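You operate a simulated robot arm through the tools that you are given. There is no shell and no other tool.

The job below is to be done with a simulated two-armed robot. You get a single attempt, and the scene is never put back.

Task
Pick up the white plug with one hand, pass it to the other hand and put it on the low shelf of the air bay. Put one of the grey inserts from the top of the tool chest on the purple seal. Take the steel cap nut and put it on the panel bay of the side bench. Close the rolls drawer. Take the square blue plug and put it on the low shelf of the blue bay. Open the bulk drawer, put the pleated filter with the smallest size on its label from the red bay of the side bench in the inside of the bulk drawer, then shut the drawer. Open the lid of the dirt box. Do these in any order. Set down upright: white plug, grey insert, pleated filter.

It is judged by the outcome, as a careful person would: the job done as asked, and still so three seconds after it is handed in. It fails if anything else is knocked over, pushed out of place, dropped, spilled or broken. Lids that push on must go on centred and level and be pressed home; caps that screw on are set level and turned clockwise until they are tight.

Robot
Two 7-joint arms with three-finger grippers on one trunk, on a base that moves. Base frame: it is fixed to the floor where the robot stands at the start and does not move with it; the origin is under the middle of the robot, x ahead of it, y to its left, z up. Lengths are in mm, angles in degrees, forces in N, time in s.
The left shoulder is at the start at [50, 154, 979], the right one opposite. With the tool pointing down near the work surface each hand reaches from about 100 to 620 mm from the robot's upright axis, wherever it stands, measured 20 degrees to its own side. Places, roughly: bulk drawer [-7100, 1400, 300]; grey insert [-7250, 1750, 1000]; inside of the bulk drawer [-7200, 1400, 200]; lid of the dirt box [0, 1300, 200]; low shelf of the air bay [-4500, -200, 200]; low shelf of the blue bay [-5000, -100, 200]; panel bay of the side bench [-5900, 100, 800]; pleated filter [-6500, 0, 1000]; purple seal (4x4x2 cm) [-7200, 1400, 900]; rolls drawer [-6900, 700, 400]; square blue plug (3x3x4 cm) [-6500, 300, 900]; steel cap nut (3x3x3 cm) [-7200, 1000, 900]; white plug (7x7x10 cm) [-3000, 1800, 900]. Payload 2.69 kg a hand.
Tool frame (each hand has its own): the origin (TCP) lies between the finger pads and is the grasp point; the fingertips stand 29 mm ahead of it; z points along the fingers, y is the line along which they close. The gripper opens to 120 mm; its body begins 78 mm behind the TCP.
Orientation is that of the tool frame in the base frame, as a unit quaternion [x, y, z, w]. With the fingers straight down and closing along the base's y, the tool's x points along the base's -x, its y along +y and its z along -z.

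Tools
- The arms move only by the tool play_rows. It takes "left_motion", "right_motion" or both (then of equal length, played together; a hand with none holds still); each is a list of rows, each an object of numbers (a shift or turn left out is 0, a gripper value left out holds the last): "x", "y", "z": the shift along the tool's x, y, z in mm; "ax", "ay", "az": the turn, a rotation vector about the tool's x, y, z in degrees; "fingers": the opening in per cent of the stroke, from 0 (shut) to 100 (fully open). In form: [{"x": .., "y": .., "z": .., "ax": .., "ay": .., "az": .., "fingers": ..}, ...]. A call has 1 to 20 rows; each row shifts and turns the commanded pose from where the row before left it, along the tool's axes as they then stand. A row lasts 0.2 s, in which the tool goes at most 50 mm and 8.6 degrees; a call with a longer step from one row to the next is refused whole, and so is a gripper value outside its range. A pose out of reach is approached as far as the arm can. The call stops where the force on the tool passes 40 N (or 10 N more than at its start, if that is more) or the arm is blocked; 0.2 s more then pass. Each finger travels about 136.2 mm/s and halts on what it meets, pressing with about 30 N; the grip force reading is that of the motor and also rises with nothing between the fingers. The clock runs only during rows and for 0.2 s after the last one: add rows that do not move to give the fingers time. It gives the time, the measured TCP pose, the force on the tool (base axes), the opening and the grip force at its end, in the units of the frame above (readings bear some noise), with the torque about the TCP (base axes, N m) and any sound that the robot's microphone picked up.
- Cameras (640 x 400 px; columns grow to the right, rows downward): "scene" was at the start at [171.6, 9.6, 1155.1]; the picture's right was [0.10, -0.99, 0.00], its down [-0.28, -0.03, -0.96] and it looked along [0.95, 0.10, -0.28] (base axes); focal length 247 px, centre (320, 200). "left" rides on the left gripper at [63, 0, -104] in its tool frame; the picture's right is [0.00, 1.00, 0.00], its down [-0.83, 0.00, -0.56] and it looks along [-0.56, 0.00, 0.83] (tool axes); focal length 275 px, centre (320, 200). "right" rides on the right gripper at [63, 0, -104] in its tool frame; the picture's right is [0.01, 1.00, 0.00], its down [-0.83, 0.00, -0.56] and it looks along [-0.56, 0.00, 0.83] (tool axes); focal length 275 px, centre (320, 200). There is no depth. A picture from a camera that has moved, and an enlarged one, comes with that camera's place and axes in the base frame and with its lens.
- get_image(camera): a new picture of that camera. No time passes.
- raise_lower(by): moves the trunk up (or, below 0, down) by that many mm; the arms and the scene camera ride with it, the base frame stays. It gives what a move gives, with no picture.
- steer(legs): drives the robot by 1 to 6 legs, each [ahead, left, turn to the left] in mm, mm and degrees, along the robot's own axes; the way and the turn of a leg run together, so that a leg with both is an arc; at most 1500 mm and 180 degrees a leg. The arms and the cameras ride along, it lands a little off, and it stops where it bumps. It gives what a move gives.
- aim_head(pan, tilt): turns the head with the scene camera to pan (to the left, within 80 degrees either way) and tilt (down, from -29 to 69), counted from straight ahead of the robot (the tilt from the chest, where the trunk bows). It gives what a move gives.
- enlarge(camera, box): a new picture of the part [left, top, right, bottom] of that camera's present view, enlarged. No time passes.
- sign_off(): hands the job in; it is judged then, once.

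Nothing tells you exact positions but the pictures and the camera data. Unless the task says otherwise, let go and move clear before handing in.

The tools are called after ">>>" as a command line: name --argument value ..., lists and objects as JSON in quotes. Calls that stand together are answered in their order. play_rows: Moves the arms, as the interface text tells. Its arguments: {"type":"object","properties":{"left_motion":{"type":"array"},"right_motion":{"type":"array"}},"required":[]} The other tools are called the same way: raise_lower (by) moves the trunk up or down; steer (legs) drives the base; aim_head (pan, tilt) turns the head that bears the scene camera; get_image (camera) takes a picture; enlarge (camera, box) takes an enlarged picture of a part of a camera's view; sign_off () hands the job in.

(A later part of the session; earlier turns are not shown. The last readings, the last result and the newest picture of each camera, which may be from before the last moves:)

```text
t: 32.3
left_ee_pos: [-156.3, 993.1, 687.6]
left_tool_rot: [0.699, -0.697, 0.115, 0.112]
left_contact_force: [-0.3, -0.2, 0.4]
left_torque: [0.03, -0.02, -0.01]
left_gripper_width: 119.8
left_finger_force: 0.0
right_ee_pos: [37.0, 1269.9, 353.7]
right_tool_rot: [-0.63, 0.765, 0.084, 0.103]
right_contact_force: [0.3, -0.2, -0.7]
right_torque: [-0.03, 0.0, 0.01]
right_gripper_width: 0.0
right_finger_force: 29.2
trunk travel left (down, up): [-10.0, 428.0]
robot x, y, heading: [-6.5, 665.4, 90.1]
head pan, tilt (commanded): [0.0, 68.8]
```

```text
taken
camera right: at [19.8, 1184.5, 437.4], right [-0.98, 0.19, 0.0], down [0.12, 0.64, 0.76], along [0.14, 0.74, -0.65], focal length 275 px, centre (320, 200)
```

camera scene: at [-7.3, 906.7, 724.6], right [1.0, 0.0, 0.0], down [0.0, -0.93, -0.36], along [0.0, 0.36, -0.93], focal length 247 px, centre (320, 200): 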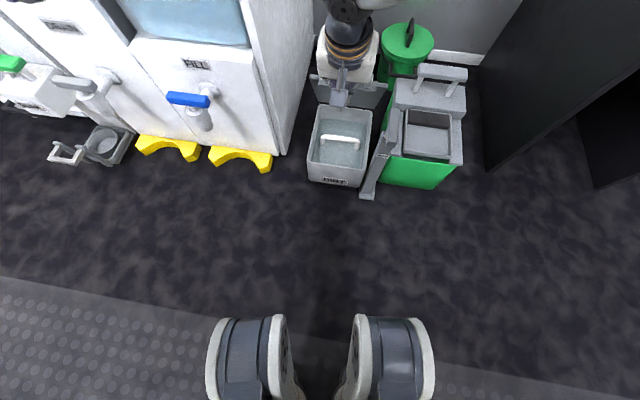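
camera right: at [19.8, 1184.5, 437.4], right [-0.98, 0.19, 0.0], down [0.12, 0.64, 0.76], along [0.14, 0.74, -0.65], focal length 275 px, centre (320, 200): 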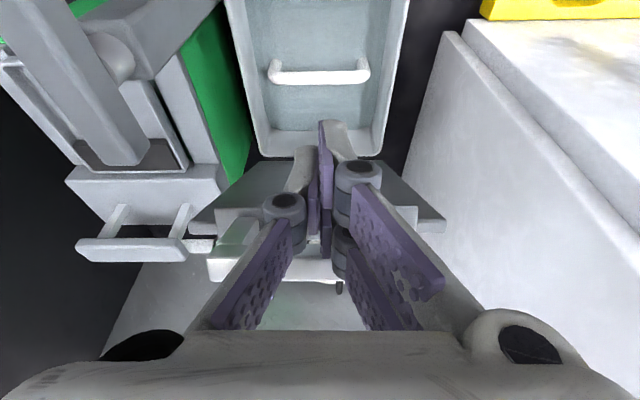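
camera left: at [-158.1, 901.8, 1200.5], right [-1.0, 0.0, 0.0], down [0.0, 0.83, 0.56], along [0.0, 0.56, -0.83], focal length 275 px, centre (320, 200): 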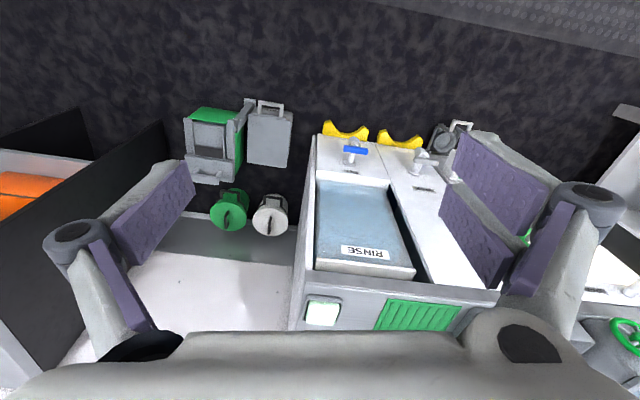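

>>> play_rows --right_motion '[{"x": -21.2, "z": -4.6, "ay": 2.6}, {"x": -20.9, "z": -5.6, "ay": 2.6}, {"x": -21.4, "z": -2.8, "ay": 2.6}, {"x": -21.2, "z": -3.8, "ay": 2.6}, {"x": -21.4, "z": -1.1, "ay": 2.6}, {"x": -21.3, "z": -2, "ay": 2.6}, {}]'

>>> get_image --camera "scene"

>>> get_image --camera "right"

```text
t: 33.9
left_ee_pos: [-155.3, 994.0, 689.3]
left_tool_rot: [0.698, -0.698, 0.115, 0.112]
left_contact_force: [-0.1, -0.4, -0.3]
left_torque: [0.0, 0.02, 0.01]
left_gripper_width: 119.8
left_finger_force: 0.0
right_ee_pos: [58.6, 1339.3, 391.0]
right_tool_rot: [-0.636, 0.772, 0.004, 0.008]
right_contact_force: [-0.1, 0.1, -0.3]
right_torque: [0.0, 0.02, 0.04]
right_gripper_width: 0.2
right_finger_force: 28.5
right hand out of reach, approached as far as the arm can: row 5, 6
trunk travel left (down, up): [-10.0, 428.0]
robot x, y, heading: [-8.2, 663.8, 90.0]
head pan, tilt (commanded): [0.0, 68.8]
```

```text
taken
camera scene: at [-7.3, 906.7, 724.6], right [1.0, 0.0, 0.0], down [0.0, -0.93, -0.36], along [0.0, 0.36, -0.93], focal length 247 px, centre (320, 200)
```

scene: 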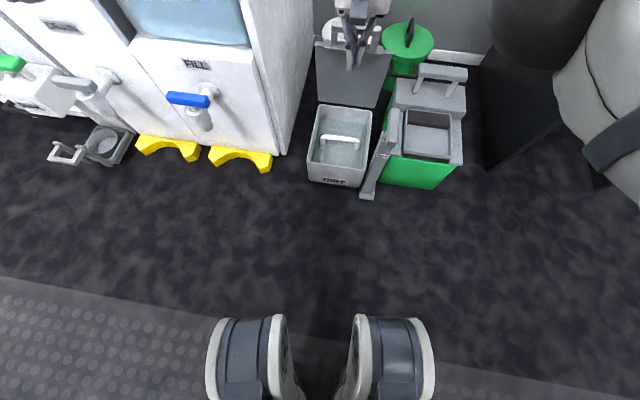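

```text
taken
camera right: at [46.1, 1278.2, 491.7], right [-0.98, 0.19, 0.0], down [0.15, 0.81, 0.57], along [0.11, 0.56, -0.82], focal length 275 px, centre (320, 200)
```

right: 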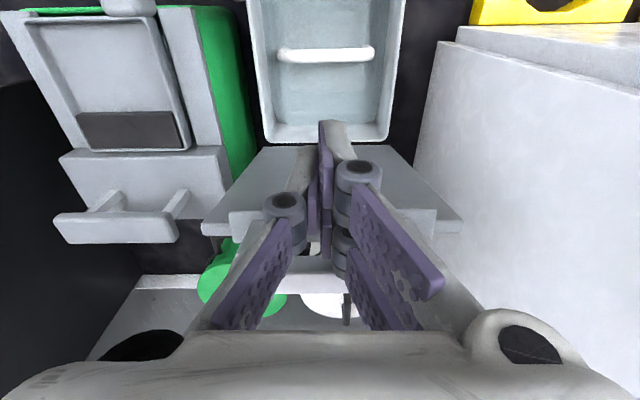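

The arm ran out of reach with the lid near 75–80°. I'll creep the base forward 60 mm, which carries the hand (and lid) on past vertical.

>>> steer --legs '[[60, 0, 0]]'

>>> get_image --camera "scene"

>>> get_image --camera "right"

```text
t: 34.9
left_ee_pos: [-154.8, 1050.9, 688.2]
left_tool_rot: [0.699, -0.697, 0.114, 0.112]
left_contact_force: [-0.3, 0.0, 0.3]
left_torque: [-0.01, -0.01, 0.03]
left_gripper_width: 120.0
left_finger_force: 0.1
right_ee_pos: [57.7, 1399.9, 390.3]
right_tool_rot: [-0.636, 0.771, 0.005, 0.008]
right_contact_force: [-0.2, -0.6, 0.1]
right_torque: [0.01, 0.04, 0.02]
right_gripper_width: 0.0
right_finger_force: 28.5
trunk travel left (down, up): [-10.0, 428.0]
robot x, y, heading: [-11.1, 725.9, 90.1]
head pan, tilt (commanded): [0.0, 68.8]
```

```text
taken
camera scene: at [-7.5, 965.9, 724.6], right [1.0, 0.0, 0.0], down [0.0, -0.93, -0.36], along [0.0, 0.36, -0.93], focal length 247 px, centre (320, 200)
```

scene: 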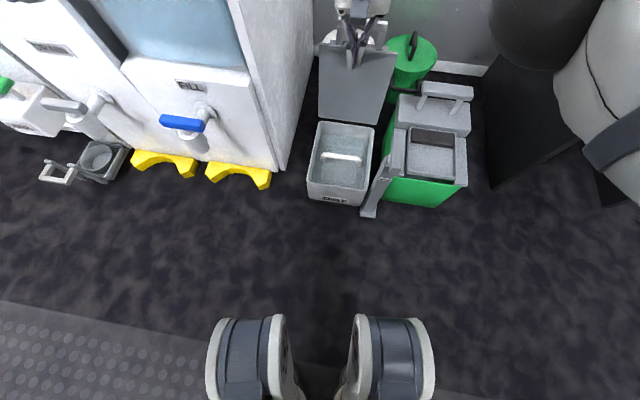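

```text
taken
camera right: at [45.8, 1337.5, 491.9], right [-0.98, 0.19, 0.0], down [0.15, 0.81, 0.57], along [0.11, 0.56, -0.82], focal length 275 px, centre (320, 200)
```

right: 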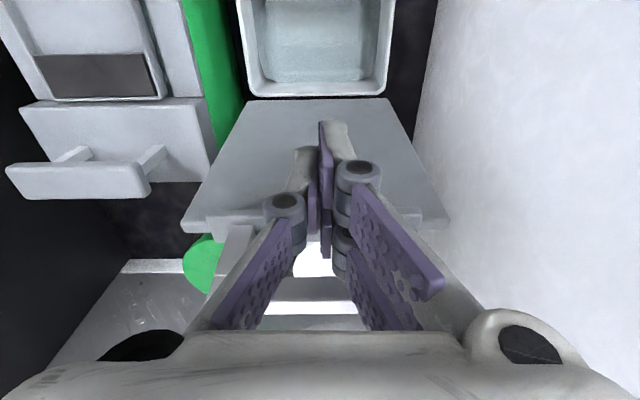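

>>> steer --legs '[[50, 0, 0]]'

>>> get_image --camera "scene"

>>> get_image --camera "right"

```text
t: 35.7
left_ee_pos: [-156.0, 1066.2, 688.6]
left_tool_rot: [0.698, -0.698, 0.113, 0.113]
left_contact_force: [-0.3, -0.2, 1.4]
left_torque: [-0.03, 0.02, 0.01]
left_gripper_width: 120.1
left_finger_force: 0.1
right_ee_pos: [55.1, 1404.7, 388.1]
right_tool_rot: [-0.638, 0.77, -0.008, -0.001]
right_contact_force: [-0.3, -4.9, 2.4]
right_torque: [-0.05, 0.03, 0.0]
right_gripper_width: 0.0
right_finger_force: 28.3
trunk travel left (down, up): [-10.0, 428.0]
robot x, y, heading: [-9.7, 742.4, 90.2]
head pan, tilt (commanded): [0.0, 68.8]
stopped in leg 1: the force on the tool passed its limit at 73 N (the readings are from after the stop); the commanded pose is now the measured one
```

```text
taken
camera scene: at [-7.6, 979.2, 724.7], right [1.0, 0.0, 0.0], down [0.0, -0.93, -0.36], along [0.0, 0.36, -0.93], focal length 247 px, centre (320, 200)
```

scene: 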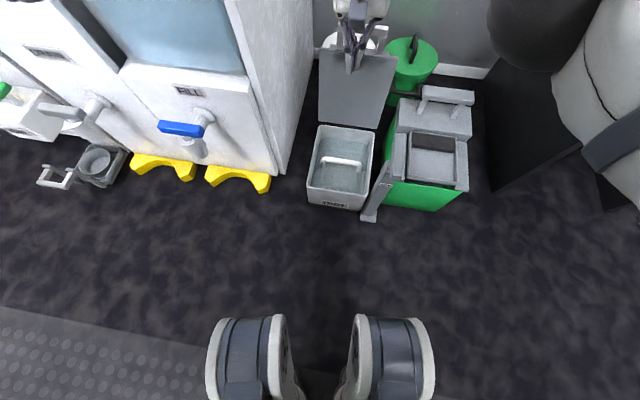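

```text
taken
camera right: at [43.7, 1346.4, 492.0], right [-0.98, 0.18, -0.01], down [0.15, 0.82, 0.55], along [0.11, 0.54, -0.84], focal length 275 px, centre (320, 200)
```

right: 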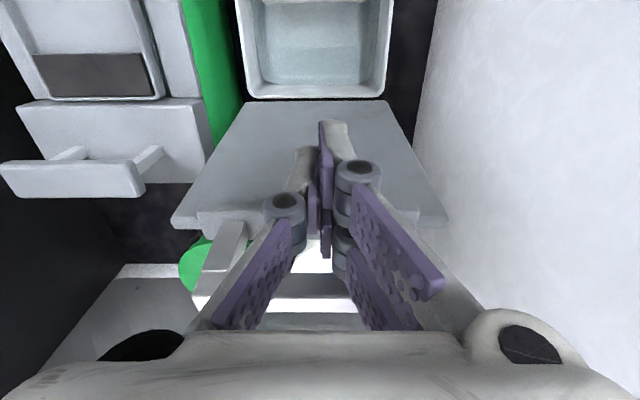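

The lid met its stop just past vertical (≈95°). I'll back the fingers straight off and check that it stays open.

>>> play_rows --right_motion '[{"x": 20}, {"x": 30}, {"x": 40}, {"x": 40}, {}, {}]'

>>> get_image --camera "scene"

>>> get_image --camera "right"

```text
t: 37.1
left_ee_pos: [-155.7, 1067.0, 688.7]
left_tool_rot: [0.699, -0.698, 0.113, 0.112]
left_contact_force: [0.1, 0.1, 0.3]
left_torque: [-0.01, 0.04, 0.01]
left_gripper_width: 120.0
left_finger_force: 0.0
right_ee_pos: [31.5, 1277.8, 388.2]
right_tool_rot: [-0.638, 0.77, -0.007, -0.001]
right_contact_force: [-0.2, -0.5, -0.3]
right_torque: [-0.01, -0.03, 0.01]
right_gripper_width: 0.1
right_finger_force: 28.8
trunk travel left (down, up): [-10.0, 428.0]
robot x, y, heading: [-6.3, 740.6, 90.0]
head pan, tilt (commanded): [0.0, 68.8]
```

```text
taken
camera scene: at [-7.6, 979.6, 724.6], right [1.0, 0.0, 0.0], down [0.0, -0.93, -0.36], along [0.0, 0.36, -0.93], focal length 247 px, centre (320, 200)
```

scene: 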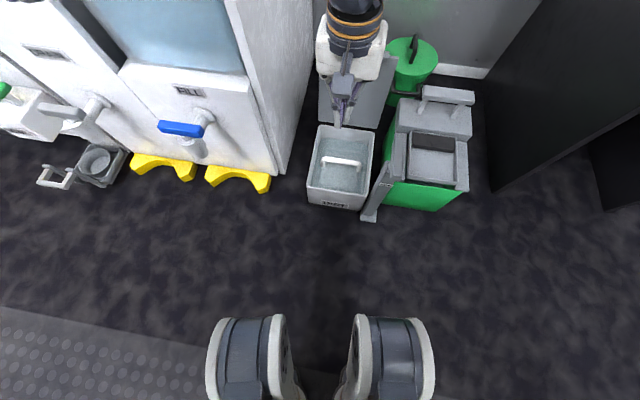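

```text
taken
camera right: at [18.6, 1218.4, 491.7], right [-0.98, 0.18, -0.01], down [0.15, 0.82, 0.55], along [0.11, 0.54, -0.84], focal length 275 px, centre (320, 200)
```

right: 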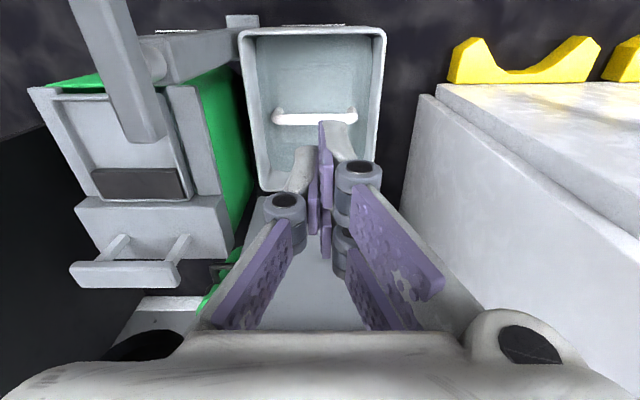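

The lid stays open by itself. I'll lift the hand clear, back off, and stand up again, then look at the lid once more.

>>> play_rows --right_motion '[{"z": -45}, {"z": -45}, {"z": -30}, {}]'

>>> steer --legs '[[-600, 0, 0]]'

>>> raise_lower --by 340

>>> aim_head --pan 0 --tilt 35

>>> get_image --camera "scene"

```text
t: 38.1
left_ee_pos: [-156.8, 1065.9, 688.1]
left_tool_rot: [0.698, -0.698, 0.114, 0.113]
left_contact_force: [-0.1, 0.3, -0.7]
left_torque: [0.04, -0.03, 0.02]
left_gripper_width: 120.3
left_finger_force: 0.0
right_ee_pos: [28.7, 1278.6, 510.2]
right_tool_rot: [-0.638, 0.77, -0.007, 0.0]
right_contact_force: [-1.4, -0.5, 0.1]
right_torque: [-0.03, -0.03, 0.03]
right_gripper_width: 0.0
right_finger_force: 28.7
trunk travel left (down, up): [-10.0, 428.0]
robot x, y, heading: [-9.5, 737.2, 89.8]
head pan, tilt (commanded): [0.0, 68.8]
```

```text
t: 41.5
left_ee_pos: [-153.8, 463.4, 687.6]
left_tool_rot: [0.7, -0.696, 0.114, 0.112]
left_contact_force: [-1.0, -0.8, 0.1]
left_torque: [-0.01, -0.02, 0.01]
left_gripper_width: 119.7
left_finger_force: 0.0
right_ee_pos: [28.5, 676.8, 508.8]
right_tool_rot: [-0.64, 0.769, -0.006, -0.001]
right_contact_force: [0.8, -0.6, 1.3]
right_torque: [0.01, 0.0, 0.03]
right_gripper_width: 0.0
right_finger_force: 28.3
trunk travel left (down, up): [-10.0, 428.0]
robot x, y, heading: [-6.4, 142.1, 90.3]
head pan, tilt (commanded): [0.0, 68.8]
```

```text
t: 44.8
left_ee_pos: [-155.6, 462.8, 1027.7]
left_tool_rot: [0.7, -0.696, 0.115, 0.111]
left_contact_force: [-0.1, -0.2, 0.1]
left_torque: [-0.02, -0.03, -0.05]
left_gripper_width: 120.1
left_finger_force: 0.1
right_ee_pos: [28.5, 675.9, 850.3]
right_tool_rot: [-0.64, 0.769, -0.006, 0.0]
right_contact_force: [0.1, 0.4, 0.3]
right_torque: [0.01, -0.02, 0.0]
right_gripper_width: 0.0
right_finger_force: 28.2
trunk travel left (down, up): [-350.0, 88.0]
robot x, y, heading: [-8.7, 139.9, 90.4]
head pan, tilt (commanded): [0.0, 68.8]
```

```text
t: 45.8
left_ee_pos: [-156.6, 463.0, 1027.8]
left_tool_rot: [0.7, -0.696, 0.114, 0.113]
left_contact_force: [0.2, -0.8, -0.2]
left_torque: [0.01, 0.01, -0.02]
left_gripper_width: 119.9
left_finger_force: 0.1
right_ee_pos: [28.6, 677.3, 849.5]
right_tool_rot: [-0.64, 0.769, -0.007, -0.001]
right_contact_force: [0.0, 0.5, -0.7]
right_torque: [-0.06, 0.03, 0.02]
right_gripper_width: 0.1
right_finger_force: 28.2
trunk travel left (down, up): [-350.0, 88.0]
robot x, y, heading: [-5.6, 134.3, 90.3]
head pan, tilt (commanded): [0.0, 35.0]
```

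```text
taken
camera scene: at [-6.4, 303.6, 1125.1], right [1.0, 0.0, 0.0], down [0.0, -0.57, -0.82], along [0.0, 0.82, -0.57], focal length 247 px, centre (320, 200)
```

scene: 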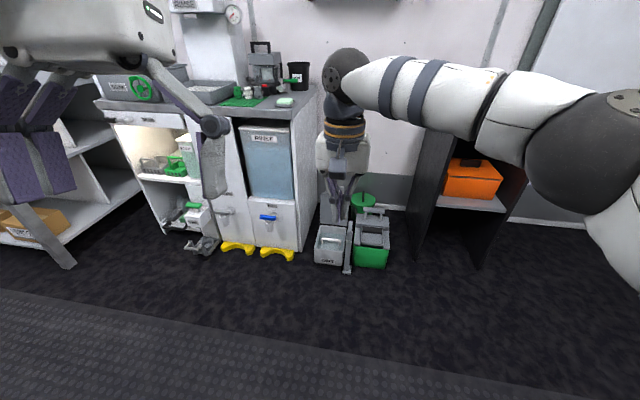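

The lid is open and steady, nothing else moved. I'll bring both arms to a compact carrying pose and then turn toward the rest of the workshop (−x).

>>> play_rows --right_motion '[{"x": 21, "y": -22.5, "z": -22.5, "fingers": 100}, {"x": 21, "y": -22.5, "z": -22.5}, {"x": 21, "y": -22.5, "z": -22.5}, {"x": 21, "y": -22.5, "z": -22.5}, {"x": 21, "y": -22.5, "z": -22.5}, {"x": 21, "y": -22.5, "z": -22.5}, {"x": 21, "y": -22.5, "z": -22.5}, {"x": 21, "y": -22.5, "z": -22.5}, {"az": -5.2}, {"az": -5.2}]' --left_motion '[{"ay": -6.2}, {"ay": -6.2}, {"ay": -6.2}, {}, {}, {}, {}, {}, {}, {}]'

>>> steer --legs '[[-134, 0, 0], [0, 0, 90]]'

>>> aim_head --pan 0 --tilt 20

>>> get_image --camera "scene"

```text
t: 48.0
left_ee_pos: [-154.9, 463.8, 1029.0]
left_tool_rot: [0.709, -0.705, 0.0, -0.002]
left_contact_force: [-0.2, 0.0, -0.1]
left_torque: [0.03, -0.01, 0.02]
left_gripper_width: 120.0
left_finger_force: 0.1
right_ee_pos: [174.9, 481.0, 1034.8]
right_tool_rot: [0.707, -0.707, 0.007, 0.0]
right_contact_force: [0.4, -0.3, 0.4]
right_torque: [-0.01, 0.03, 0.0]
right_gripper_width: 119.8
right_finger_force: 0.0
trunk travel left (down, up): [-350.0, 88.0]
robot x, y, heading: [-7.7, 137.0, 90.5]
head pan, tilt (commanded): [0.0, 35.0]
```

```text
t: 53.1
left_ee_pos: [-333.0, -143.0, 1027.9]
left_tool_rot: [1.0, 0.002, -0.002, -0.001]
left_contact_force: [0.6, 0.3, -0.3]
left_torque: [0.03, 0.03, -0.03]
left_gripper_width: 120.2
left_finger_force: 0.2
right_ee_pos: [-349.2, 186.0, 1034.0]
right_tool_rot: [1.0, -0.001, 0.006, -0.004]
right_contact_force: [-0.6, 0.1, 0.3]
right_torque: [0.01, 0.02, 0.01]
right_gripper_width: 120.2
right_finger_force: 0.0
trunk travel left (down, up): [-350.0, 88.0]
robot x, y, heading: [-6.3, 5.2, -179.9]
head pan, tilt (commanded): [0.0, 35.0]
```

```text
t: 53.9
left_ee_pos: [-332.1, -144.1, 1028.1]
left_tool_rot: [1.0, 0.001, -0.002, -0.001]
left_contact_force: [0.3, 0.8, 0.3]
left_torque: [0.01, 0.01, -0.01]
left_gripper_width: 120.0
left_finger_force: 0.0
right_ee_pos: [-349.9, 186.1, 1033.6]
right_tool_rot: [1.0, -0.001, 0.005, -0.004]
right_contact_force: [-0.5, -0.6, 0.1]
right_torque: [0.01, 0.0, -0.01]
right_gripper_width: 119.7
right_finger_force: 0.1
trunk travel left (down, up): [-350.0, 88.0]
robot x, y, heading: [-7.5, 5.2, -179.9]
head pan, tilt (commanded): [0.0, 20.0]
```

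```text
taken
camera scene: at [-175.2, 3.9, 1149.0], right [0.0, 1.0, 0.0], down [0.34, 0.0, -0.94], along [-0.94, 0.0, -0.34], focal length 247 px, centre (320, 200)
```

scene: 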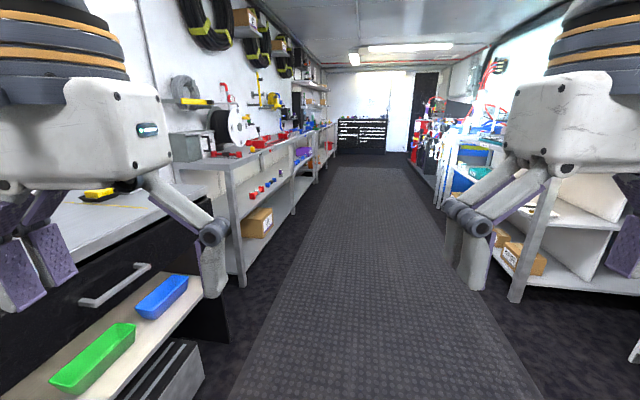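

The room is yawed about -10° (same as the dirt box); the aisle runs toward the black tool chest. I'll align with the aisle and drive toward the white plug's stretch of bench, watching the right-hand side.

>>> steer --legs '[[0, 0, -10], [1500, 0, 0], [900, 0, 0]]'

>>> aim_head --pan -45 --tilt 15

>>> get_image --camera "scene"

```text
t: 66.4
left_ee_pos: [-2727.1, 306.0, 1027.3]
left_tool_rot: [0.997, -0.077, -0.001, -0.001]
left_contact_force: [-0.8, -0.1, -0.7]
left_torque: [-0.01, -0.04, 0.0]
left_gripper_width: 120.1
left_finger_force: 0.1
right_ee_pos: [-2691.2, 635.3, 1033.6]
right_tool_rot: [0.997, -0.08, 0.006, -0.003]
right_contact_force: [0.0, -0.3, -0.6]
right_torque: [0.0, 0.0, 0.01]
right_gripper_width: 120.0
right_finger_force: 0.0
trunk travel left (down, up): [-350.0, 88.0]
robot x, y, heading: [-2383.0, 397.8, 171.1]
head pan, tilt (commanded): [0.0, 20.0]
```

```text
t: 67.5
left_ee_pos: [-2726.6, 306.2, 1027.8]
left_tool_rot: [0.997, -0.077, -0.001, -0.002]
left_contact_force: [-0.3, 0.2, 0.4]
left_torque: [0.01, 0.0, 0.01]
left_gripper_width: 119.8
left_finger_force: 0.0
right_ee_pos: [-2691.3, 633.6, 1034.1]
right_tool_rot: [0.997, -0.081, 0.005, -0.004]
right_contact_force: [0.0, 0.5, 0.2]
right_torque: [0.02, -0.05, -0.03]
right_gripper_width: 120.1
right_finger_force: 0.1
trunk travel left (down, up): [-350.0, 88.0]
robot x, y, heading: [-2380.3, 398.0, 170.9]
head pan, tilt (commanded): [-45.0, 15.0]
```

```text
taken
camera scene: at [-2511.4, 487.5, 1157.2], right [0.81, 0.59, 0.0], down [0.15, -0.21, -0.97], along [-0.57, 0.78, -0.26], focal length 247 px, centre (320, 200)
```

scene: 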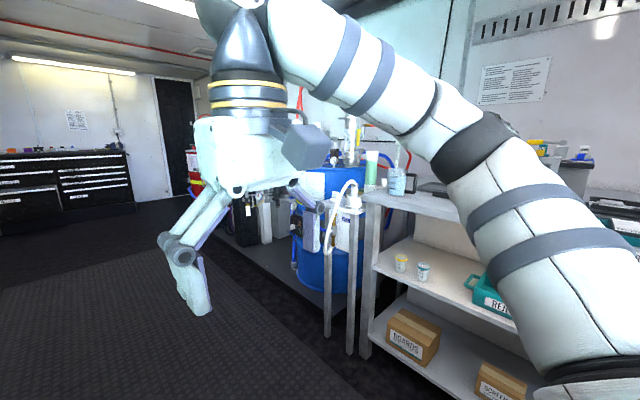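

>>> steer --legs '[[800, 0, 0], [0, 0, -91]]'

>>> aim_head --pan 0 --tilt 25

>>> get_image --camera "scene"

```text
t: 75.7
left_ee_pos: [-3244.5, 869.5, 1028.4]
left_tool_rot: [-0.635, 0.772, 0.0, 0.002]
left_contact_force: [0.1, 0.0, -0.7]
left_torque: [-0.04, 0.05, 0.0]
left_gripper_width: 120.0
left_finger_force: 0.0
right_ee_pos: [-2918.9, 822.9, 1034.1]
right_tool_rot: [-0.633, 0.774, -0.007, -0.001]
right_contact_force: [-0.8, 0.3, 0.1]
right_torque: [0.0, 0.02, -0.01]
right_gripper_width: 120.2
right_finger_force: 0.1
trunk travel left (down, up): [-350.0, 88.0]
robot x, y, heading: [-3166.7, 522.4, 78.8]
head pan, tilt (commanded): [-45.0, 15.0]
```

```text
t: 76.8
left_ee_pos: [-3244.5, 870.6, 1028.8]
left_tool_rot: [-0.635, 0.772, 0.001, 0.002]
left_contact_force: [-0.5, 0.3, 0.1]
left_torque: [0.0, -0.03, -0.03]
left_gripper_width: 120.1
left_finger_force: 0.1
right_ee_pos: [-2918.2, 822.8, 1033.4]
right_tool_rot: [-0.633, 0.774, -0.007, -0.001]
right_contact_force: [0.5, -0.5, 0.5]
right_torque: [0.02, 0.01, -0.01]
right_gripper_width: 120.3
right_finger_force: 0.1
trunk travel left (down, up): [-350.0, 88.0]
robot x, y, heading: [-3162.3, 521.1, 78.5]
head pan, tilt (commanded): [0.0, 25.0]
```

```text
taken
camera scene: at [-3129.8, 688.3, 1141.0], right [0.98, -0.19, 0.0], down [-0.08, -0.41, -0.91], along [0.18, 0.89, -0.42], focal length 247 px, centre (320, 200)
```

scene: 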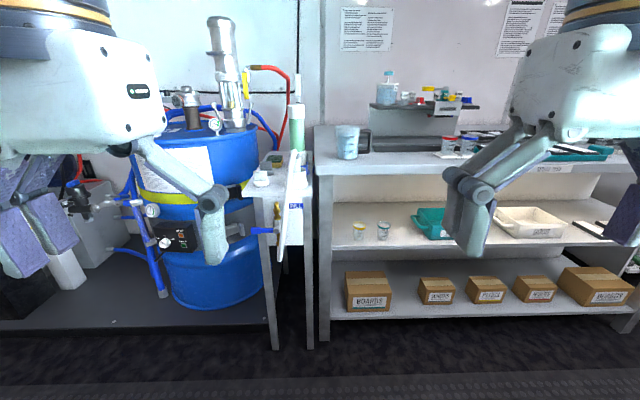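

>>> enlarge --camera "scene" --box '[220, 60, 380, 260]'

>>> enlarge --camera "scene" --box '[310, 60, 630, 250]'

>>> get_image --camera "left"

>>> get_image --camera "right"

```text
2.00 times, centred on (300, 160) of scene
camera zoom: at [-3129.8, 688.3, 1141.0], right [0.98, -0.19, 0.0], down [-0.08, -0.41, -0.91], along [0.18, 0.89, -0.42], focal length 493 px, centre (360, 280)
```

zoom: 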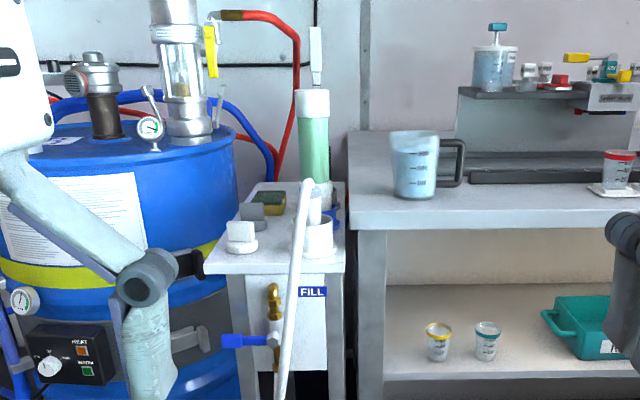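

```text
2.00 times, centred on (470, 155) of scene
camera zoom: at [-3129.8, 688.3, 1141.0], right [0.98, -0.19, 0.0], down [-0.08, -0.41, -0.91], along [0.18, 0.89, -0.42], focal length 493 px, centre (20, 290)
```

zoom: 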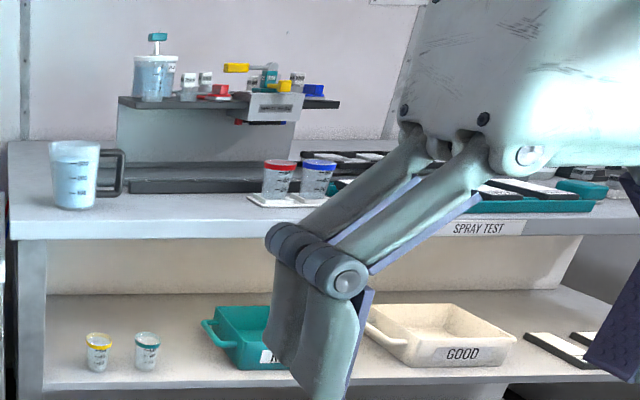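

```text
taken
camera left: at [-3257.6, 808.1, 1133.9], right [-0.98, 0.2, 0.0], down [0.16, 0.81, 0.56], along [0.11, 0.55, -0.83], focal length 275 px, centre (320, 200)
```

left: 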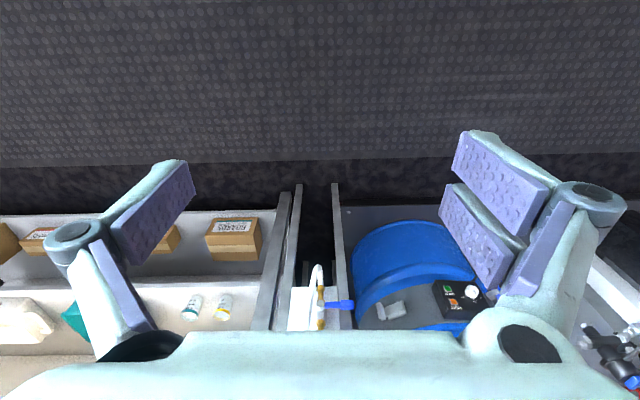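

```text
taken
camera right: at [-2931.3, 763.5, 1137.3], right [-0.98, 0.2, -0.01], down [0.16, 0.82, 0.55], along [0.11, 0.53, -0.84], focal length 275 px, centre (320, 200)
```

right: 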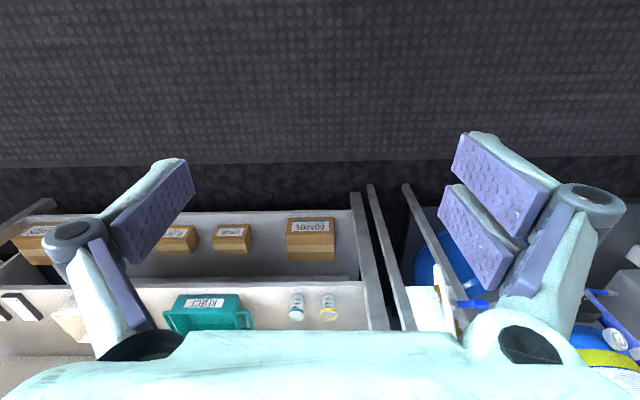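

>>> enlarge --camera "scene" --box '[270, 60, 330, 110]'

>>> enlarge --camera "scene" --box '[245, 110, 325, 180]'

```text
8.00 times, centred on (300, 85) of scene
camera zoom: at [-3129.8, 688.3, 1141.0], right [0.98, -0.19, 0.0], down [-0.08, -0.41, -0.91], along [0.18, 0.89, -0.42], focal length 1974 px, centre (480, 1120)
```

zoom: 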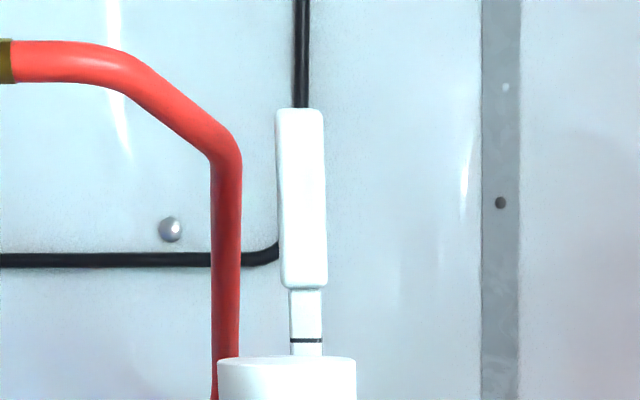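

```text
5.71 times, centred on (285, 145) of scene
camera zoom: at [-3129.8, 688.3, 1141.0], right [0.98, -0.19, 0.0], down [-0.08, -0.41, -0.91], along [0.18, 0.89, -0.42], focal length 1410 px, centre (520, 514)
```

zoom: 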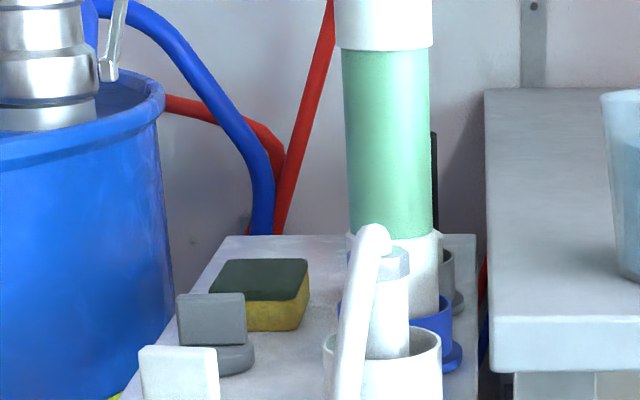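

I see a small "FILL" stand between the drum and the spray-test bench, with several plug-like pieces around a green jar. I'll move closer and raise the trunk for a better look.

>>> steer --legs '[[350, 0, 0]]'

>>> raise_lower --by 85

>>> aim_head --pan 5 --tilt 35

>>> get_image --camera "scene"

>>> enlarge --camera "scene" --box '[240, 100, 400, 250]'

```text
t: 79.1
left_ee_pos: [-3176.6, 1214.9, 1029.5]
left_tool_rot: [-0.634, 0.773, 0.001, 0.002]
left_contact_force: [0.7, -0.4, -0.7]
left_torque: [-0.05, -0.01, -0.01]
left_gripper_width: 120.1
left_finger_force: 0.0
right_ee_pos: [-2849.1, 1165.6, 1034.6]
right_tool_rot: [-0.631, 0.776, -0.007, -0.002]
right_contact_force: [0.8, -0.3, -1.1]
right_torque: [-0.02, 0.02, -0.02]
right_gripper_width: 120.2
right_finger_force: 0.1
trunk travel left (down, up): [-350.0, 88.0]
robot x, y, heading: [-3092.9, 865.1, 78.5]
head pan, tilt (commanded): [0.0, 25.0]
```

```text
t: 80.3
left_ee_pos: [-3176.4, 1215.0, 1112.8]
left_tool_rot: [-0.634, 0.773, 0.0, 0.001]
left_contact_force: [-0.7, 0.2, -0.7]
left_torque: [0.01, 0.01, -0.01]
left_gripper_width: 120.0
left_finger_force: 0.0
right_ee_pos: [-2848.8, 1164.5, 1118.4]
right_tool_rot: [-0.631, 0.776, -0.007, -0.003]
right_contact_force: [-0.1, 1.5, -0.6]
right_torque: [-0.04, 0.0, 0.01]
right_gripper_width: 119.7
right_finger_force: 0.1
trunk travel left (down, up): [-435.0, 3.0]
robot x, y, heading: [-3097.5, 868.0, 78.8]
head pan, tilt (commanded): [0.0, 25.0]
```

```text
t: 81.0
left_ee_pos: [-3175.6, 1212.8, 1113.5]
left_tool_rot: [-0.635, 0.773, 0.0, 0.002]
left_contact_force: [0.8, -0.5, -0.4]
left_torque: [-0.05, 0.03, 0.02]
left_gripper_width: 120.0
left_finger_force: 0.0
right_ee_pos: [-2849.3, 1164.3, 1120.1]
right_tool_rot: [-0.631, 0.776, -0.006, -0.002]
right_contact_force: [0.2, 0.6, -0.3]
right_torque: [0.0, 0.0, 0.01]
right_gripper_width: 120.2
right_finger_force: 0.0
trunk travel left (down, up): [-435.0, 3.0]
robot x, y, heading: [-3093.5, 865.6, 78.7]
head pan, tilt (commanded): [5.0, 35.0]
```

```text
taken
camera scene: at [-3083.7, 958.1, 1223.3], right [0.99, -0.11, 0.0], down [-0.06, -0.57, -0.82], along [0.09, 0.81, -0.57], focal length 247 px, centre (320, 200)
```

scene: 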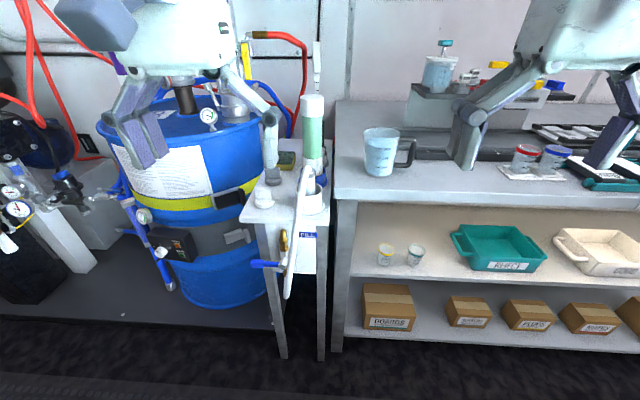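

```text
2.67 times, centred on (320, 175) of scene
camera zoom: at [-3083.7, 958.1, 1223.3], right [0.99, -0.11, 0.0], down [-0.06, -0.57, -0.82], along [0.09, 0.81, -0.57], focal length 658 px, centre (320, 267)
```

zoom: 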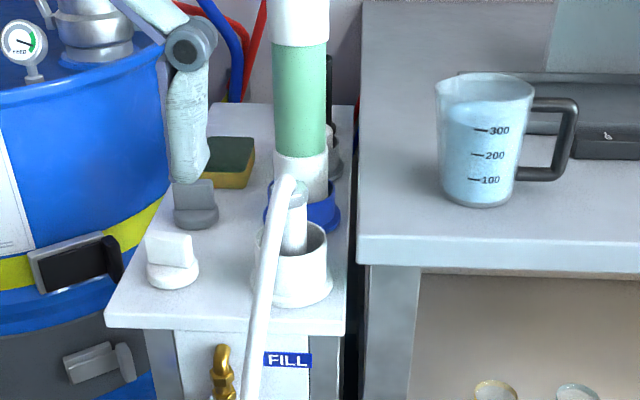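

The plugs: a small white finned one, a grey finned one, and something behind the green jar near (-2980,1790). I'll shift right to look behind the jar.

>>> steer --legs '[[0, -380, 0]]'

>>> aim_head --pan 28 --tilt 25

>>> get_image --camera "scene"

>>> get_image --camera "left"

```text
t: 84.5
left_ee_pos: [-2799.1, 1137.9, 1113.5]
left_tool_rot: [-0.633, 0.774, 0.0, 0.002]
left_contact_force: [-0.3, 0.4, -0.1]
left_torque: [0.01, 0.04, -0.02]
left_gripper_width: 120.1
left_finger_force: 0.1
right_ee_pos: [-2473.5, 1088.5, 1118.9]
right_tool_rot: [-0.63, 0.777, -0.006, -0.001]
right_contact_force: [-0.6, 1.4, 0.6]
right_torque: [0.06, 0.05, 0.01]
right_gripper_width: 119.7
right_finger_force: 0.1
trunk travel left (down, up): [-435.0, 3.0]
robot x, y, heading: [-2726.3, 788.2, 78.6]
head pan, tilt (commanded): [5.0, 35.0]
```

```text
t: 85.4
left_ee_pos: [-2799.2, 1138.3, 1113.6]
left_tool_rot: [-0.632, 0.775, 0.001, 0.002]
left_contact_force: [-0.6, 0.5, -0.6]
left_torque: [0.0, 0.04, 0.0]
left_gripper_width: 120.1
left_finger_force: 0.0
right_ee_pos: [-2474.5, 1087.9, 1117.5]
right_tool_rot: [-0.631, 0.776, -0.007, -0.001]
right_contact_force: [-0.8, 0.4, 0.1]
right_torque: [0.0, 0.0, 0.01]
right_gripper_width: 119.8
right_finger_force: 0.1
trunk travel left (down, up): [-435.0, 3.0]
robot x, y, heading: [-2721.2, 790.8, 78.3]
head pan, tilt (commanded): [28.0, 25.0]
```

```text
taken
camera scene: at [-2744.4, 883.3, 1239.0], right [0.96, 0.28, 0.0], down [0.12, -0.41, -0.91], along [-0.26, 0.87, -0.42], focal length 247 px, centre (320, 200)
```

scene: 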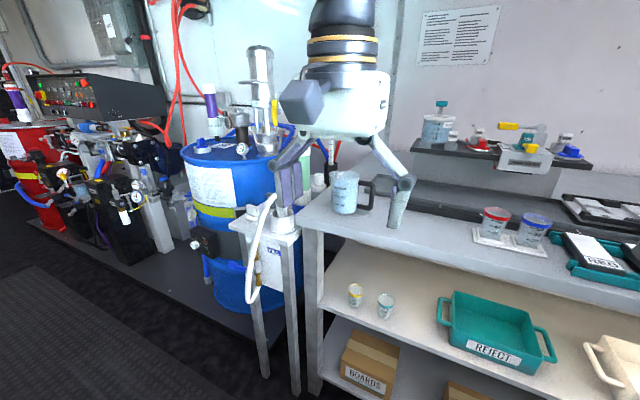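

```text
taken
camera left: at [-2812.6, 1075.7, 1219.0], right [-0.98, 0.2, 0.0], down [0.17, 0.81, 0.56], along [0.12, 0.55, -0.83], focal length 275 px, centre (320, 200)
```

left: 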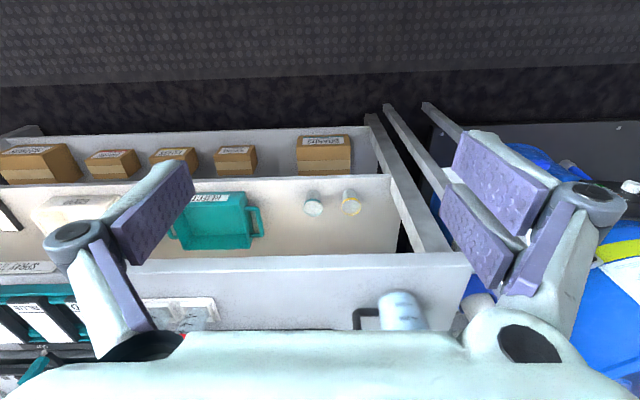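

>>> play_rows --left_motion '[{"z": -45}, {"z": -45}, {"z": -45}, {"z": -45}, {"z": -45}]'

>>> get_image --camera "scene"

>>> enlarge --camera "scene" --box '[220, 130, 360, 260]'

```text
t: 86.6
left_ee_pos: [-2799.4, 1137.3, 1258.1]
left_tool_rot: [-0.633, 0.774, 0.0, 0.003]
left_contact_force: [0.2, 0.2, 0.1]
left_torque: [-0.02, 0.01, 0.01]
left_gripper_width: 119.9
left_finger_force: 0.1
left hand out of reach, approached as far as the arm can: row 4, 5
right_ee_pos: [-2474.4, 1088.4, 1118.0]
right_tool_rot: [-0.63, 0.776, -0.006, -0.002]
right_contact_force: [-0.6, 0.0, -1.4]
right_torque: [0.0, 0.01, 0.0]
right_gripper_width: 120.0
right_finger_force: 0.1
trunk travel left (down, up): [-435.0, 3.0]
robot x, y, heading: [-2721.8, 788.5, 78.2]
head pan, tilt (commanded): [28.0, 25.0]
```

```text
taken
camera scene: at [-2744.4, 883.2, 1239.0], right [0.96, 0.28, 0.0], down [0.12, -0.41, -0.91], along [-0.26, 0.87, -0.42], focal length 247 px, centre (320, 200)
```

scene: 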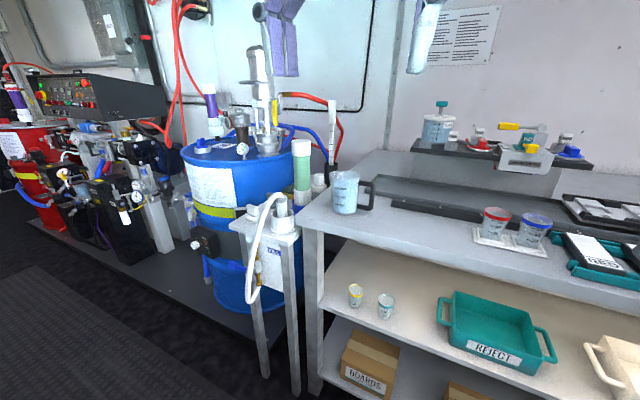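

```text
3.08 times, centred on (290, 195) of scene
camera zoom: at [-2744.4, 883.2, 1239.0], right [0.96, 0.28, 0.0], down [0.12, -0.41, -0.91], along [-0.26, 0.87, -0.42], focal length 759 px, centre (412, 215)
```

zoom: 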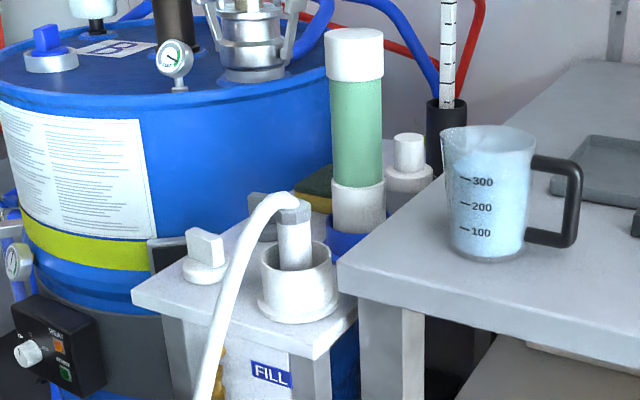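

The white plug appears: a knob on a flange behind the green jar, at roughly (-3020,1790,880). Closer look.

>>> enlarge --camera "scene" --box '[290, 160, 340, 205]'

>>> enlarge --camera "scene" --box '[240, 170, 320, 240]'

```text
8.89 times, centred on (315, 182) of scene
camera zoom: at [-2744.4, 883.2, 1239.0], right [0.96, 0.28, 0.0], down [0.12, -0.41, -0.91], along [-0.26, 0.87, -0.42], focal length 2193 px, centre (364, 356)
```

zoom: 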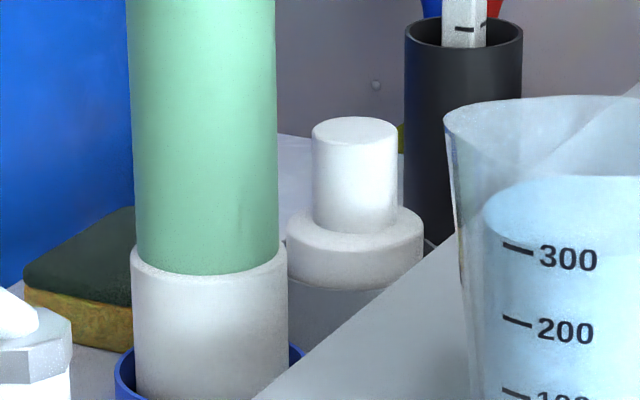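

```text
5.71 times, centred on (280, 205) of scene
camera zoom: at [-2744.4, 883.2, 1239.0], right [0.96, 0.28, 0.0], down [0.12, -0.41, -0.91], along [-0.26, 0.87, -0.42], focal length 1410 px, centre (549, 171)
```

zoom: 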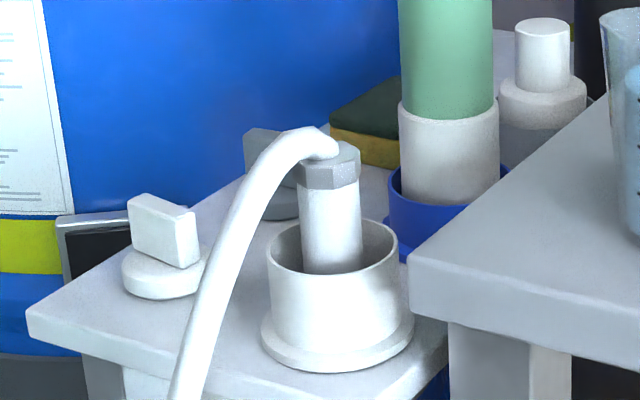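

The white plug sits in the third (grey) socket of a row on the stand: green jar in front of it (top z≈1075) and a black tube with a tall dip-stick behind it. I estimate the plug at (-3006,1748), knob top z≈930. I'll drive so it lies ahead of the left hand.

>>> steer --legs '[[0, 300, 0], [290, 0, 1.7]]'

>>> aim_head --pan 12 --tilt 30

>>> get_image --camera "scene"

>>> get_image --camera "left"

```text
t: 91.1
left_ee_pos: [-3048.0, 1480.4, 1258.1]
left_tool_rot: [-0.643, 0.766, 0.001, 0.002]
left_contact_force: [0.5, -0.4, -0.7]
left_torque: [-0.03, -0.02, 0.02]
left_gripper_width: 120.0
left_finger_force: 0.2
right_ee_pos: [-2720.6, 1438.6, 1118.8]
right_tool_rot: [-0.639, 0.769, -0.008, -0.001]
right_contact_force: [0.7, 0.1, 1.0]
right_torque: [0.01, 0.0, 0.01]
right_gripper_width: 120.2
right_finger_force: 0.1
trunk travel left (down, up): [-435.0, 3.0]
robot x, y, heading: [-2956.4, 1131.3, 80.0]
head pan, tilt (commanded): [28.0, 25.0]
```

```text
t: 91.9
left_ee_pos: [-3049.0, 1479.0, 1258.1]
left_tool_rot: [-0.643, 0.766, 0.001, 0.003]
left_contact_force: [-0.2, 0.6, 0.7]
left_torque: [0.02, 0.02, 0.01]
left_gripper_width: 120.0
left_finger_force: 0.1
right_ee_pos: [-2719.9, 1438.0, 1119.2]
right_tool_rot: [-0.639, 0.769, -0.007, 0.0]
right_contact_force: [-0.1, -0.7, 0.7]
right_torque: [0.01, 0.0, 0.02]
right_gripper_width: 120.1
right_finger_force: 0.0
trunk travel left (down, up): [-435.0, 3.0]
robot x, y, heading: [-2959.2, 1136.1, 80.0]
head pan, tilt (commanded): [12.0, 30.0]
```

```text
taken
camera scene: at [-2960.6, 1229.3, 1231.1], right [1.0, 0.03, 0.0], down [0.02, -0.5, -0.87], along [-0.03, 0.87, -0.5], focal length 247 px, centre (320, 200)
```

scene: 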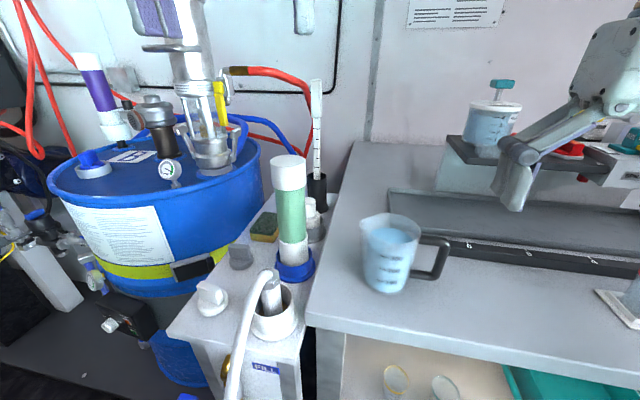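

```text
taken
camera left: at [-3059.8, 1416.1, 1363.7], right [-0.98, 0.18, 0.0], down [0.15, 0.82, 0.56], along [0.1, 0.55, -0.83], focal length 275 px, centre (320, 200)
```

left: 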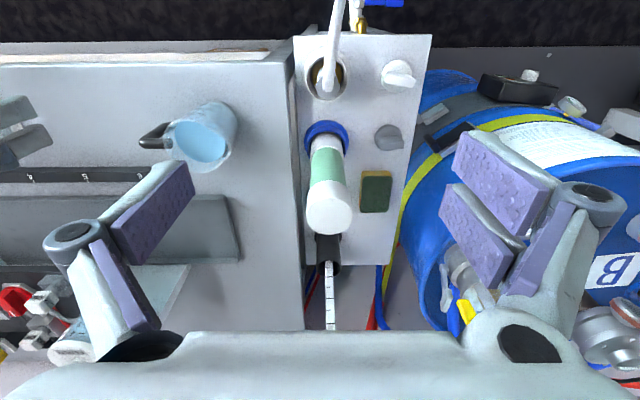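

>>> enlarge --camera "scene" --box '[250, 140, 350, 300]'

```text
2.50 times, centred on (300, 220) of scene
camera zoom: at [-2960.6, 1229.3, 1231.1], right [1.0, 0.03, 0.0], down [0.02, -0.5, -0.87], along [-0.03, 0.87, -0.5], focal length 617 px, centre (370, 150)
```

zoom: 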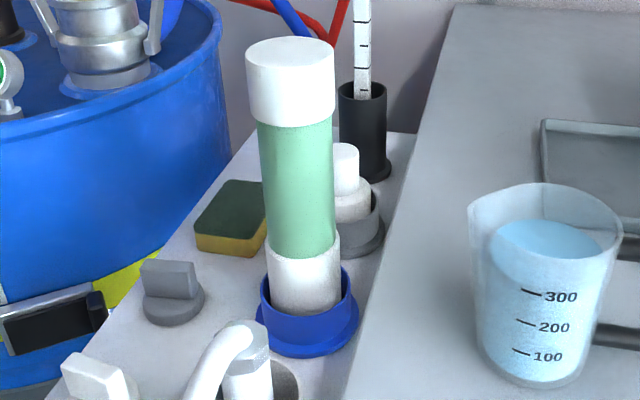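

Plug position refined to (-3010,1753), knob Ø≈39 mm, top z≈930; jar front of it and black tube behind at ±125 mm. I'll move the base up 70 mm so the left hand can reach over it.

>>> steer --legs '[[70, 0, 0]]'

>>> play_rows --left_motion '[{"az": 7.5, "fingers": 60}, {"az": 7.5}, {"az": 7.5}, {"az": 7.5}, {"az": 7.5}, {"az": 7.5}]'

>>> get_image --camera "left"

```text
t: 92.9
left_ee_pos: [-3037.3, 1549.1, 1257.7]
left_tool_rot: [-0.642, 0.766, 0.0, 0.001]
left_contact_force: [0.4, 0.2, 0.0]
left_torque: [-0.02, 0.01, 0.03]
left_gripper_width: 120.0
left_finger_force: 0.0
right_ee_pos: [-2707.0, 1507.2, 1118.4]
right_tool_rot: [-0.64, 0.768, -0.007, -0.002]
right_contact_force: [0.3, 0.9, 0.0]
right_torque: [-0.02, 0.01, -0.01]
right_gripper_width: 120.1
right_finger_force: 0.1
trunk travel left (down, up): [-435.0, 3.0]
robot x, y, heading: [-2950.1, 1204.6, 79.8]
head pan, tilt (commanded): [12.0, 30.0]
```

```text
t: 94.3
left_ee_pos: [-3036.0, 1549.1, 1256.6]
left_tool_rot: [-0.3, 0.954, 0.001, 0.001]
left_contact_force: [0.0, 0.1, 0.3]
left_torque: [0.03, -0.02, 0.01]
left_gripper_width: 71.8
left_finger_force: 0.0
right_ee_pos: [-2708.0, 1507.1, 1120.1]
right_tool_rot: [-0.64, 0.768, -0.007, -0.002]
right_contact_force: [0.1, -0.2, 1.3]
right_torque: [0.0, 0.0, 0.01]
right_gripper_width: 119.9
right_finger_force: 0.0
trunk travel left (down, up): [-435.0, 3.0]
robot x, y, heading: [-2947.5, 1200.1, 80.0]
head pan, tilt (commanded): [12.0, 30.0]
```

```text
taken
camera left: at [-3088.0, 1511.6, 1363.4], right [-0.57, 0.82, 0.0], down [0.68, 0.47, 0.56], along [0.46, 0.32, -0.83], focal length 275 px, centre (320, 200)
```

left: 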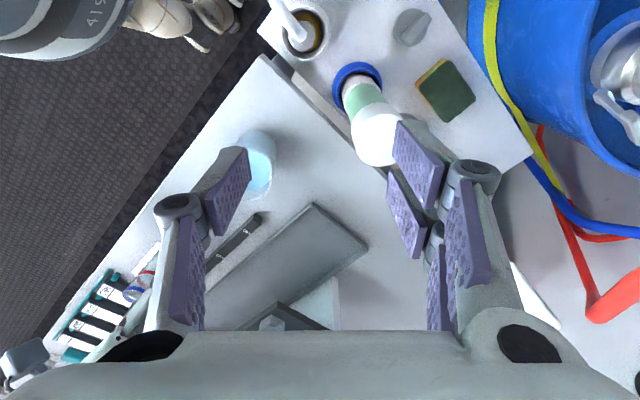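

>>> play_rows --left_motion '[{"x": -27.6, "y": 30.5}, {"x": -27.6, "y": 30.5}, {"x": -27.6, "y": 30.5}, {"x": -27.6, "y": 30.5}, {"x": -27.6, "y": 30.5}, {}]'

>>> get_image --camera "left"

>>> get_image --camera "scene"

```text
t: 95.7
left_ee_pos: [-3023.2, 1593.7, 1250.7]
left_tool_rot: [-0.301, 0.954, 0.004, 0.004]
left_contact_force: [1.2, 0.1, 0.1]
left_torque: [0.0, -0.02, 0.01]
left_gripper_width: 72.2
left_finger_force: 0.1
left hand out of reach, approached as far as the arm can: row 1, 2, 3, 4, 5
right_ee_pos: [-2707.7, 1506.5, 1118.0]
right_tool_rot: [-0.64, 0.768, -0.007, -0.001]
right_contact_force: [1.1, 0.3, 0.0]
right_torque: [0.01, 0.0, -0.01]
right_gripper_width: 119.9
right_finger_force: 0.2
trunk travel left (down, up): [-435.0, 3.0]
robot x, y, heading: [-2948.5, 1201.4, 80.0]
head pan, tilt (commanded): [12.0, 30.0]
```

```text
taken
camera left: at [-3074.9, 1556.3, 1355.1], right [-0.57, 0.82, 0.01], down [0.68, 0.47, 0.56], along [0.46, 0.33, -0.83], focal length 275 px, centre (320, 200)
```

left: 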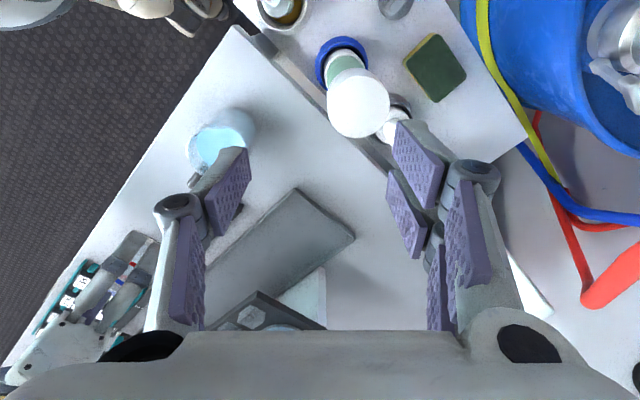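

```text
taken
camera scene: at [-2948.4, 1298.5, 1231.1], right [1.0, 0.03, 0.0], down [0.02, -0.5, -0.87], along [-0.03, 0.87, -0.5], focal length 247 px, centre (320, 200)
```

scene: 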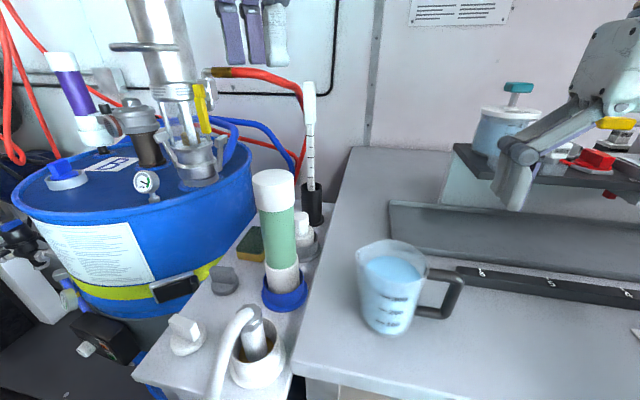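

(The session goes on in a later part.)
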